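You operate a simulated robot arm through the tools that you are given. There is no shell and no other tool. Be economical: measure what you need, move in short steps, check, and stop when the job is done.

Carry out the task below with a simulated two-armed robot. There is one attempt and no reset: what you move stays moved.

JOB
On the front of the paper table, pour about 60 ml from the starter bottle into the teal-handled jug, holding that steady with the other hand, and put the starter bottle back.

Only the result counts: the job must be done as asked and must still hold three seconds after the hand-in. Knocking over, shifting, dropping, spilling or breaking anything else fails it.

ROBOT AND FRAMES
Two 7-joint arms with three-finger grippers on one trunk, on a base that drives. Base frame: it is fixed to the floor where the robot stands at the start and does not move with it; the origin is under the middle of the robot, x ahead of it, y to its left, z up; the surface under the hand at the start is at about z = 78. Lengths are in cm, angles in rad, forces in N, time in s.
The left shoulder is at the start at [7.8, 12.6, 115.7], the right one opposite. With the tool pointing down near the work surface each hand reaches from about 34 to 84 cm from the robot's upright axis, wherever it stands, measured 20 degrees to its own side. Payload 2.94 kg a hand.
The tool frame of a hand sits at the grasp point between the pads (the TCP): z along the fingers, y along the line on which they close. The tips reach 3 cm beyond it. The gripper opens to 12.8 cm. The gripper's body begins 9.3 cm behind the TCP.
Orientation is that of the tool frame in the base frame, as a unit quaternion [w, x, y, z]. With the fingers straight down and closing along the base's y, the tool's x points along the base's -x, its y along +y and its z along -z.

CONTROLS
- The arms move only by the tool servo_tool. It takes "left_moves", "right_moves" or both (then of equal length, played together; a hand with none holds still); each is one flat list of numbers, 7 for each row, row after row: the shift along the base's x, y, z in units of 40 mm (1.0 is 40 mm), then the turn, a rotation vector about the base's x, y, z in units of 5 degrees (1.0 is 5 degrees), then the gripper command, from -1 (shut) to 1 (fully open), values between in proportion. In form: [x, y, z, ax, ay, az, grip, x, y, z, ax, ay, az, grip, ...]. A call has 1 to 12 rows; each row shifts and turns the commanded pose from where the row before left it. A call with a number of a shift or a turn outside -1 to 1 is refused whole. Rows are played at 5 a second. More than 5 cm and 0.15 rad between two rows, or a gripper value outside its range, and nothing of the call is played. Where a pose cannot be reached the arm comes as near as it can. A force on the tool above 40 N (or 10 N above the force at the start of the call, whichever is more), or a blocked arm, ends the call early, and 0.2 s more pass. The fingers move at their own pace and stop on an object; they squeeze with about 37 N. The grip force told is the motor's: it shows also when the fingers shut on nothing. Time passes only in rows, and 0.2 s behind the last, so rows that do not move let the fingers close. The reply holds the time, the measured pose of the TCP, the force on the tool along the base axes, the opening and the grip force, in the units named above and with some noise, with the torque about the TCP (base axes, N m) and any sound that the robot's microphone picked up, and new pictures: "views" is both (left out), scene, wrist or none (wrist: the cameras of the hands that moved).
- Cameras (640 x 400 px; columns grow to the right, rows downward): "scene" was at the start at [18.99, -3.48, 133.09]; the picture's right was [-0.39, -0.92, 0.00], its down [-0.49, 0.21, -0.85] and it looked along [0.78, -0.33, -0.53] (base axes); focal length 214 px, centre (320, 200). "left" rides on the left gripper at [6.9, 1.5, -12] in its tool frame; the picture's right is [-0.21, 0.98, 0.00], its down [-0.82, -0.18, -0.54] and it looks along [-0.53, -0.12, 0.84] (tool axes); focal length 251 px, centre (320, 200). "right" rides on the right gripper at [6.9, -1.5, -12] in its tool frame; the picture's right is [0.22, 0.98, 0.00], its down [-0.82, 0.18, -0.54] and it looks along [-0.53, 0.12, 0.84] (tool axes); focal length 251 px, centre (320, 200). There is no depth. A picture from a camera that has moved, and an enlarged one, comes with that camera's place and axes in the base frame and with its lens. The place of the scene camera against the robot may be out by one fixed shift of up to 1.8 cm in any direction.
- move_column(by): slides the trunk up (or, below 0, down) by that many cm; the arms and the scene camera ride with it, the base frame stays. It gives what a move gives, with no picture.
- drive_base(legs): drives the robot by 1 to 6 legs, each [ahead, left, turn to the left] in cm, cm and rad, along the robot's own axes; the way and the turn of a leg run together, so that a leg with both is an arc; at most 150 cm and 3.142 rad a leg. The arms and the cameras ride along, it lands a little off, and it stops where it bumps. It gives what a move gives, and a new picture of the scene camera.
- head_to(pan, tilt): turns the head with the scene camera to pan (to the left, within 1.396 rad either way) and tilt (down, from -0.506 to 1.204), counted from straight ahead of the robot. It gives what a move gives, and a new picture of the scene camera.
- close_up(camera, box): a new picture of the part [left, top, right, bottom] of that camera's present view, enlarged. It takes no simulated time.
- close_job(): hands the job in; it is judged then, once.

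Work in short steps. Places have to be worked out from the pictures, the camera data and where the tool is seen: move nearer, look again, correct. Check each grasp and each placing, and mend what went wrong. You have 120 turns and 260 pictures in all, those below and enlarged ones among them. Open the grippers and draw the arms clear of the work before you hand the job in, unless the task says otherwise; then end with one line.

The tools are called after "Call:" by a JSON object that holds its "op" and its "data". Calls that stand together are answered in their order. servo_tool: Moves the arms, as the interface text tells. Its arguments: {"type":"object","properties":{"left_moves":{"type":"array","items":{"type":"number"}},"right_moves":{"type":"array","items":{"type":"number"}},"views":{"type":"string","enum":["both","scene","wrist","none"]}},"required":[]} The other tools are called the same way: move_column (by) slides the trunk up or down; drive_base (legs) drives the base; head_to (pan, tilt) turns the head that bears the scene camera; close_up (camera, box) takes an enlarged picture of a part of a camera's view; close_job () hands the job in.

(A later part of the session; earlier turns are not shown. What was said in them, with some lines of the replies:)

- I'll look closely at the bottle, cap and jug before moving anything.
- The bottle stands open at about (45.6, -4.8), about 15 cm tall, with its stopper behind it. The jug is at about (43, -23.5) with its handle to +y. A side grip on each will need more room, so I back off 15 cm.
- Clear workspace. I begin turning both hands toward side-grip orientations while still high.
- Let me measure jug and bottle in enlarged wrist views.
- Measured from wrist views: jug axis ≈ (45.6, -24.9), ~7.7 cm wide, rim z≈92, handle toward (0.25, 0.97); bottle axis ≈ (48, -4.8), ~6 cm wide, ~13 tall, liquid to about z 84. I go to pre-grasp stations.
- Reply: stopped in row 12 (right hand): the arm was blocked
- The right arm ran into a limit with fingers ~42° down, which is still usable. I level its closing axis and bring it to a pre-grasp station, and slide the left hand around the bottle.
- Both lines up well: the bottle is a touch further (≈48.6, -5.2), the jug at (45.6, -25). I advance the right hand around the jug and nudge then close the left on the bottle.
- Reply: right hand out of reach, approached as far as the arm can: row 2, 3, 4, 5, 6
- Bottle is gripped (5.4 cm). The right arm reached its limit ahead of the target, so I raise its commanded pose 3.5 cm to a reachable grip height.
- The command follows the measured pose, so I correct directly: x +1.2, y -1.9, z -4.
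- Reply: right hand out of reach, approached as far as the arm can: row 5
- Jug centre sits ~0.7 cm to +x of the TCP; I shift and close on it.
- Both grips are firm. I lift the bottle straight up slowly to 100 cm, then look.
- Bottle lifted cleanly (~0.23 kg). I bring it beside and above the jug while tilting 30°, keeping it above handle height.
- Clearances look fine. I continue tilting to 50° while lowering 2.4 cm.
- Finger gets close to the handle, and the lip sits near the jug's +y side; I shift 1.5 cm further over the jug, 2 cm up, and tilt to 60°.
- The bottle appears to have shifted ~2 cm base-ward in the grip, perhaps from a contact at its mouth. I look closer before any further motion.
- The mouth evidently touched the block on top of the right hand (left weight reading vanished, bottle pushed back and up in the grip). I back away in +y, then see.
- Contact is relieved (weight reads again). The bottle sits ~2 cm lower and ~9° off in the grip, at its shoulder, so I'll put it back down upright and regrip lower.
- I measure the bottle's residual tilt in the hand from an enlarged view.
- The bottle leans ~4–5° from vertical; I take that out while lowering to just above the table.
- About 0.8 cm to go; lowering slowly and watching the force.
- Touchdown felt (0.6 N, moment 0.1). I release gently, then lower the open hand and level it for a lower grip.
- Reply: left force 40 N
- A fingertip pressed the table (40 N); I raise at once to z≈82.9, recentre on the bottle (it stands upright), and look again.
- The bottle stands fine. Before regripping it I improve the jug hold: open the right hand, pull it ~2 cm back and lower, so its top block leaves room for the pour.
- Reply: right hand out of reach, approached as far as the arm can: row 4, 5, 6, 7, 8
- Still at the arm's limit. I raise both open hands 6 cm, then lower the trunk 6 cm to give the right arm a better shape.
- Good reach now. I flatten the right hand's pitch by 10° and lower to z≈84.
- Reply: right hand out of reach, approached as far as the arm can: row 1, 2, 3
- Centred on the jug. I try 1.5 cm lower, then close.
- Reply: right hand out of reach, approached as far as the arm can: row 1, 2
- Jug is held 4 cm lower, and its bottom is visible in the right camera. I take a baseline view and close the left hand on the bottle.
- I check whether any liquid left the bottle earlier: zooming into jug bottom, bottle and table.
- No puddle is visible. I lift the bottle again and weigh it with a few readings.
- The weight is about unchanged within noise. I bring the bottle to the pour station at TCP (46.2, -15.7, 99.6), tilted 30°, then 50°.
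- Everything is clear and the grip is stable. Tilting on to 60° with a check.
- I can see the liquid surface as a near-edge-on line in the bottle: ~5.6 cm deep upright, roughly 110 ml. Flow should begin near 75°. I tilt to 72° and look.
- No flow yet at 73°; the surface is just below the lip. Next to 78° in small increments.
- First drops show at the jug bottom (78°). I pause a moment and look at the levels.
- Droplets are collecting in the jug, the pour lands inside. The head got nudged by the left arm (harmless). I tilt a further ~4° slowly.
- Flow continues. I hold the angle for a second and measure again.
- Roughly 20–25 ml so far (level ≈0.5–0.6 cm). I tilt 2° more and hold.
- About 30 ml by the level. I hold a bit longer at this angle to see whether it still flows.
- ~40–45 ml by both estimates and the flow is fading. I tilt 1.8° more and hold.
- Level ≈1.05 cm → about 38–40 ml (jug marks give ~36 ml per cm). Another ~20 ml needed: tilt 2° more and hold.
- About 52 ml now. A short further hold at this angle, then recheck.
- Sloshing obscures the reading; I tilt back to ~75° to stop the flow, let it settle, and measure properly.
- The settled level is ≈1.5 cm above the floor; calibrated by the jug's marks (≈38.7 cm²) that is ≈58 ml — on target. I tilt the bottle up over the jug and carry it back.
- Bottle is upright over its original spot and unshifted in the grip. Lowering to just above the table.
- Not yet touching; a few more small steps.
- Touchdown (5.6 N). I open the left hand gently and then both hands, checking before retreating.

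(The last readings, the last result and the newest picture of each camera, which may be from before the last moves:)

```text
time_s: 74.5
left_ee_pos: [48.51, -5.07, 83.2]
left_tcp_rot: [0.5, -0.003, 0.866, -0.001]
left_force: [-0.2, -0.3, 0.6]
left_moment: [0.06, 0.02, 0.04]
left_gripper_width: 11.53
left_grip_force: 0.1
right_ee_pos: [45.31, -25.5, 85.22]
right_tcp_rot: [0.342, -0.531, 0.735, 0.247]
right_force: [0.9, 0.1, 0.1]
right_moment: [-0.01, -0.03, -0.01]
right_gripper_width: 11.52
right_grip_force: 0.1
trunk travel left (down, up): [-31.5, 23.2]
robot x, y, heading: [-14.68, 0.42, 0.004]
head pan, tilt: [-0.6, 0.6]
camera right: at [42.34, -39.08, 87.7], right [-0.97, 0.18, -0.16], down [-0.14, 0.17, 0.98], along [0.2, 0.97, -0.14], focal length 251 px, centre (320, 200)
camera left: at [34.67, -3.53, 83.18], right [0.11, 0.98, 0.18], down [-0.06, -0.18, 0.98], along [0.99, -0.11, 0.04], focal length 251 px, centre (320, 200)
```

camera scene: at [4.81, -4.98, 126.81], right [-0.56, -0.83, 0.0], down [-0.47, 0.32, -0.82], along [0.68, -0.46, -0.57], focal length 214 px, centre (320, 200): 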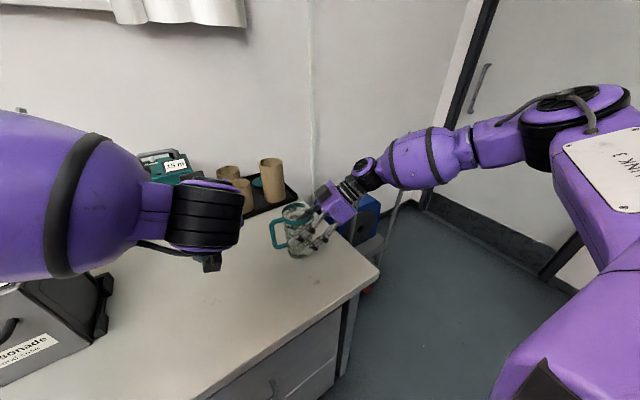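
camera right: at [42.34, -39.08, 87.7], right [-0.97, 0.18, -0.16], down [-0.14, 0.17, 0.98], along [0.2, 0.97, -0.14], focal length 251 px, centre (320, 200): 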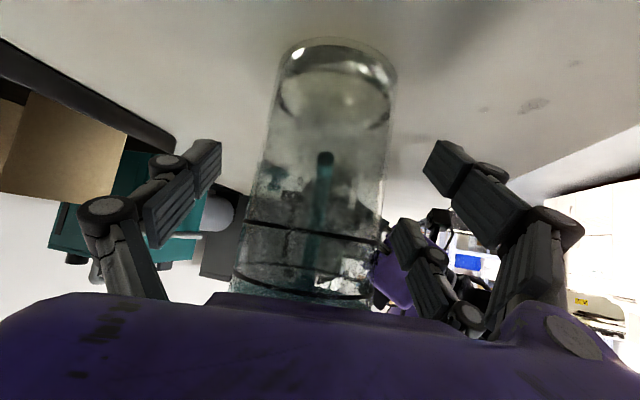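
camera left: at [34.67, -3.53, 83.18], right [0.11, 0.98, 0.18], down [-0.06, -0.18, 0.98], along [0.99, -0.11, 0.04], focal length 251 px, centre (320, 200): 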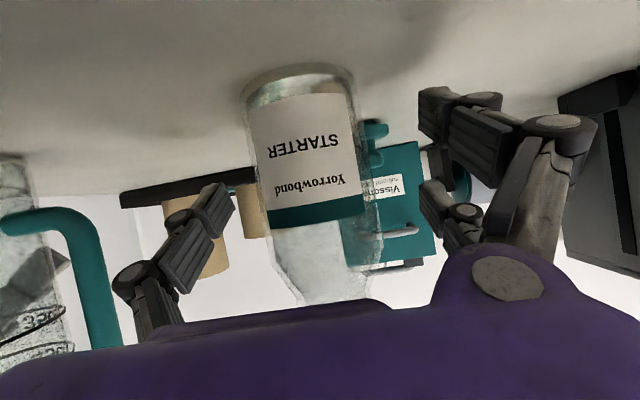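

Both vessels stand upright; the spots on the table were there from the start. I withdraw both hands along their approach lines.

Call:
{"op": "servo_tool", "data": {"left_moves": [-0.39, 0, 0.225, 0, 0, 0, 0.8, -0.39, 0, 0.225, 0, 0, 0, 0.8, -0.39, 0, 0.225, 0, 0, 0, 0.8, -0.39, 0, 0.225, 0, 0, 0, 0.8, -0.39, 0, 0.225, 0, 0, 0, 0.8, -0.39, 0, 0.225, 0, 0, 0, 0.8, -0.39, 0, 0.225, 0, 0, 0, 0.8, -0.39, 0, 0.225, 0, 0, 0, 0.8, -0.3, 0.2, 0.225, 0, 0, 0, 0.8, -0.2, 0.3, 0.225, 0, 0, 0, 0.8], "right_moves": [-0.12, -0.36, 0.32, 0, 0, 0, 0.8, -0.12, -0.36, 0.32, 0, 0, 0, 0.8, -0.12, -0.36, 0.32, 0, 0, 0, 0.8, -0.12, -0.36, 0.32, 0, 0, 0, 0.8, -0.12, -0.36, 0.32, 0, 0, 0, 0.8, -0.12, -0.36, 0.32, 0, 0, 0, 0.8, -0.12, -0.36, 0.32, 0, 0, 0, 0.8, -0.12, -0.36, 0.32, 0, 0, 0, 0.8, -0.12, -0.36, 0.32, 0, 0, 0, 0.8, -0.12, -0.36, 0.32, 0, 0, 0, 0.8], "views": "both"}}

Call:
{"op": "close_up", "data": {"camera": "scene", "box": [180, 190, 360, 300]}}

Call:
{"op": "close_up", "data": {"camera": "left", "box": [0, 0, 400, 250]}}

```text
time_s: 76.7
left_ee_pos: [33.79, -3.0, 92.11]
left_tcp_rot: [0.5, -0.002, 0.866, -0.002]
left_force: [-0.3, 0.4, -0.3]
left_moment: [0.05, 0.01, -0.02]
left_gripper_width: 11.53
left_grip_force: 0.0
right_ee_pos: [40.38, -39.89, 98.1]
right_tcp_rot: [0.345, -0.529, 0.734, 0.249]
right_force: [-0.3, 0.6, 0.0]
right_moment: [-0.02, -0.03, 0.0]
right_gripper_width: 11.54
right_grip_force: 0.0
trunk travel left (down, up): [-31.5, 23.2]
robot x, y, heading: [-14.2, 0.1, 0.005]
head pan, tilt: [-0.6, 0.6]
camera scene: at [4.73, -5.01, 126.85], right [-0.57, -0.82, 0.0], down [-0.46, 0.32, -0.83], along [0.68, -0.47, -0.56], focal length 214 px, centre (320, 200)
camera right: at [37.41, -53.53, 100.37], right [-0.97, 0.18, -0.17], down [-0.14, 0.16, 0.98], along [0.2, 0.97, -0.13], focal length 251 px, centre (320, 200)
camera left: at [19.99, -1.66, 92.13], right [0.11, 0.98, 0.18], down [-0.06, -0.18, 0.98], along [0.99, -0.11, 0.04], focal length 251 px, centre (320, 200)
```

scene: 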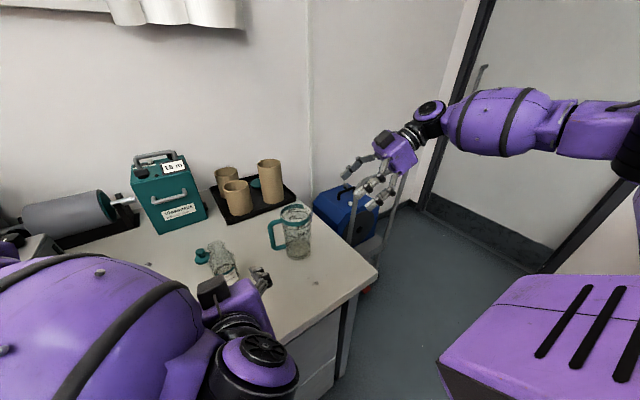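
right: 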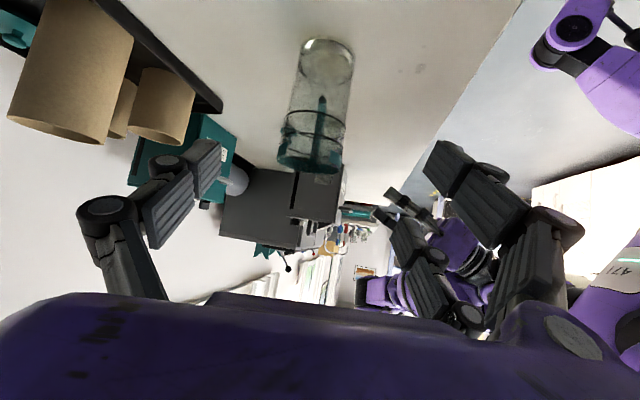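
left: 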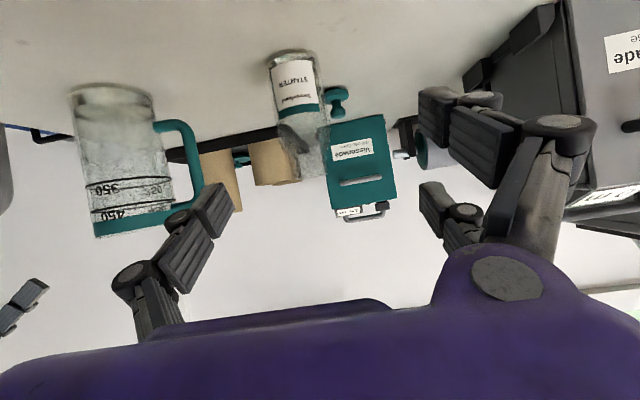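

```text
3.56 times, centred on (270, 245) of scene
camera zoom: at [4.73, -5.01, 126.85], right [-0.57, -0.82, 0.0], down [-0.46, 0.32, -0.83], along [0.68, -0.47, -0.56], focal length 763 px, centre (498, 40)
```

zoom: 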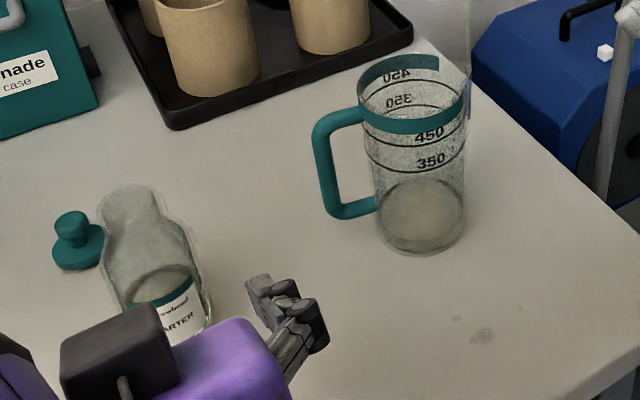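

```text
1.60 times, centred on (200, 125) of left
camera zoom: at [19.99, -1.66, 92.13], right [0.11, 0.98, 0.18], down [-0.06, -0.18, 0.98], along [0.99, -0.11, 0.04], focal length 402 px, centre (512, 320)
```

zoom: 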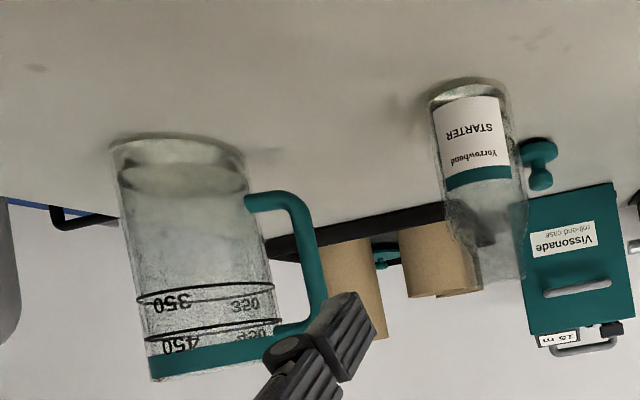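

All clear of the vessels, and the table is dry. I verify the jug level once more from enlarged side views.

Call:
{"op": "close_up", "data": {"camera": "left", "box": [60, 70, 210, 250]}}

Call:
{"op": "close_up", "data": {"camera": "scene", "box": [262, 200, 322, 265]}}

Call:
{"op": "close_up", "data": {"camera": "right", "box": [260, 30, 370, 180]}}

```text
2.22 times, centred on (135, 160) of left
camera zoom: at [19.99, -1.66, 92.13], right [0.11, 0.98, 0.18], down [-0.06, -0.18, 0.98], along [0.99, -0.11, 0.04], focal length 559 px, centre (731, 289)
```

zoom: 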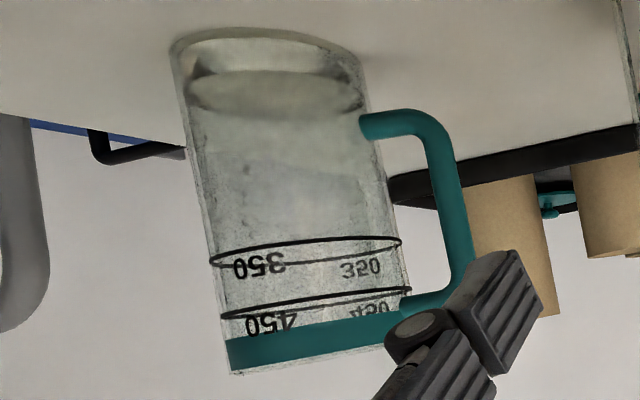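

```text
6.15 times, centred on (292, 232) of scene
camera zoom: at [4.73, -5.01, 126.85], right [-0.57, -0.82, 0.0], down [-0.46, 0.32, -0.83], along [0.68, -0.47, -0.56], focal length 1320 px, centre (492, 0)
```

zoom: 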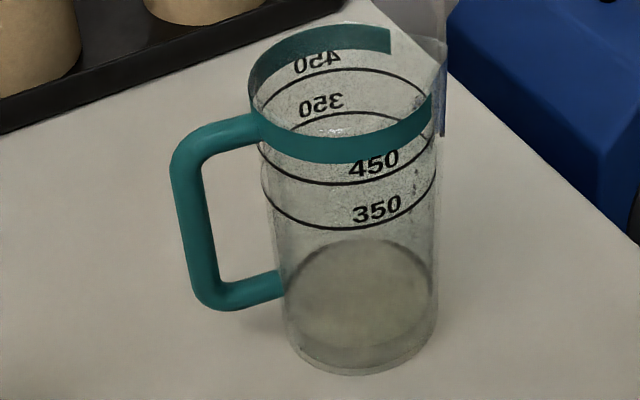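

```text
2.67 times, centred on (315, 105) of right
camera zoom: at [37.41, -53.53, 100.37], right [-0.97, 0.18, -0.17], down [-0.14, 0.16, 0.98], along [0.2, 0.97, -0.13], focal length 670 px, centre (333, 453)
```

zoom: 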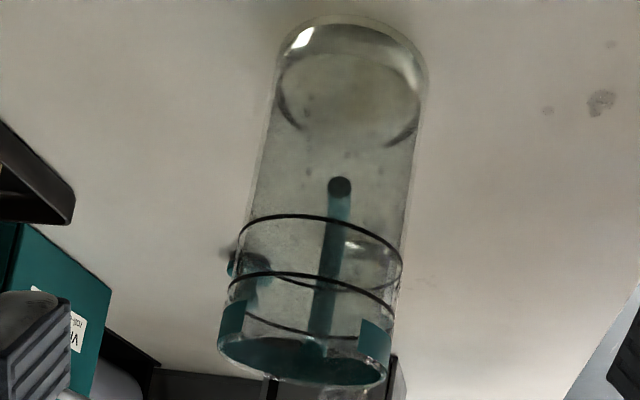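

Estimates range around 50–60 ml; I take sharper zooms to settle it.

Call:
{"op": "close_up", "data": {"camera": "right", "box": [285, 30, 355, 95]}}

Call:
{"op": "close_up", "data": {"camera": "right", "box": [275, 100, 355, 175]}}

Call:
{"op": "close_up", "data": {"camera": "left", "box": [60, 75, 170, 135]}}

```text
6.15 times, centred on (320, 62) of right
camera zoom: at [37.41, -53.53, 100.37], right [-0.97, 0.18, -0.17], down [-0.14, 0.16, 0.98], along [0.2, 0.97, -0.13], focal length 1547 px, centre (320, 1046)
```

zoom: 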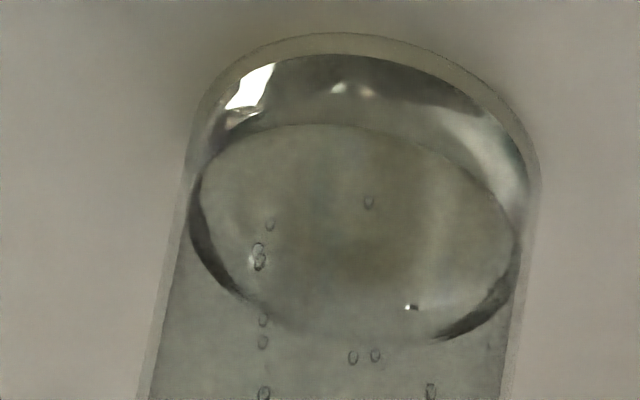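

```text
5.33 times, centred on (315, 138) of right
camera zoom: at [37.41, -53.53, 100.37], right [-0.97, 0.18, -0.17], down [-0.14, 0.16, 0.98], along [0.2, 0.97, -0.13], focal length 1341 px, centre (347, 533)
```

zoom: 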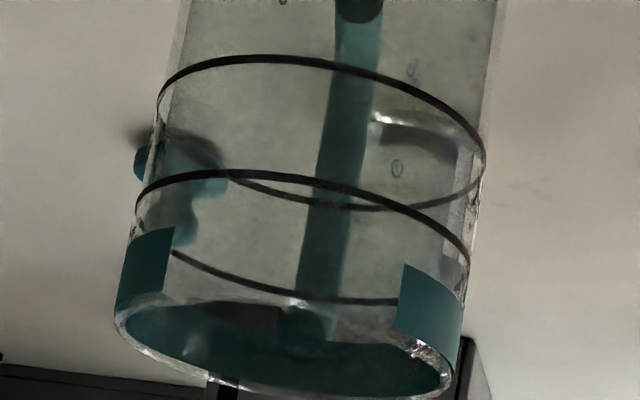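

```text
5.82 times, centred on (115, 105) of left
camera zoom: at [19.99, -1.66, 92.13], right [0.11, 0.98, 0.18], down [-0.06, -0.18, 0.98], along [0.99, -0.11, 0.04], focal length 1463 px, centre (1513, 753)
```

zoom: 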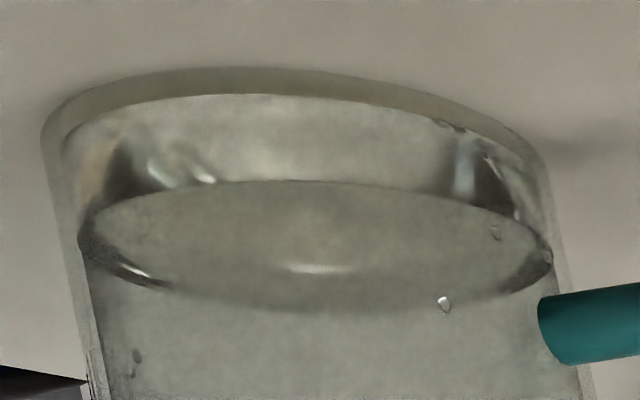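

The sharp views agree: 1.45 cm of liquid over ≈38 cm², about 55–57 ml. The bottle is back upright on its spot, the jug is standing, the table is dry, and both hands are open and clear. I hand in.

Call:
{"op": "close_job", "data": {}}

```text
The job is handed in.
```

I poured about 55–57 ml from the starter bottle into the jug while the other hand held it steady, then put the bottle back upright on its spot. The amount is read from the jug's liquid level, so it is an estimate. On a first try the bottle's mouth touched my other hand and slipped in the grip, so I set it down, regripped and poured again. I saw no spill on the table.
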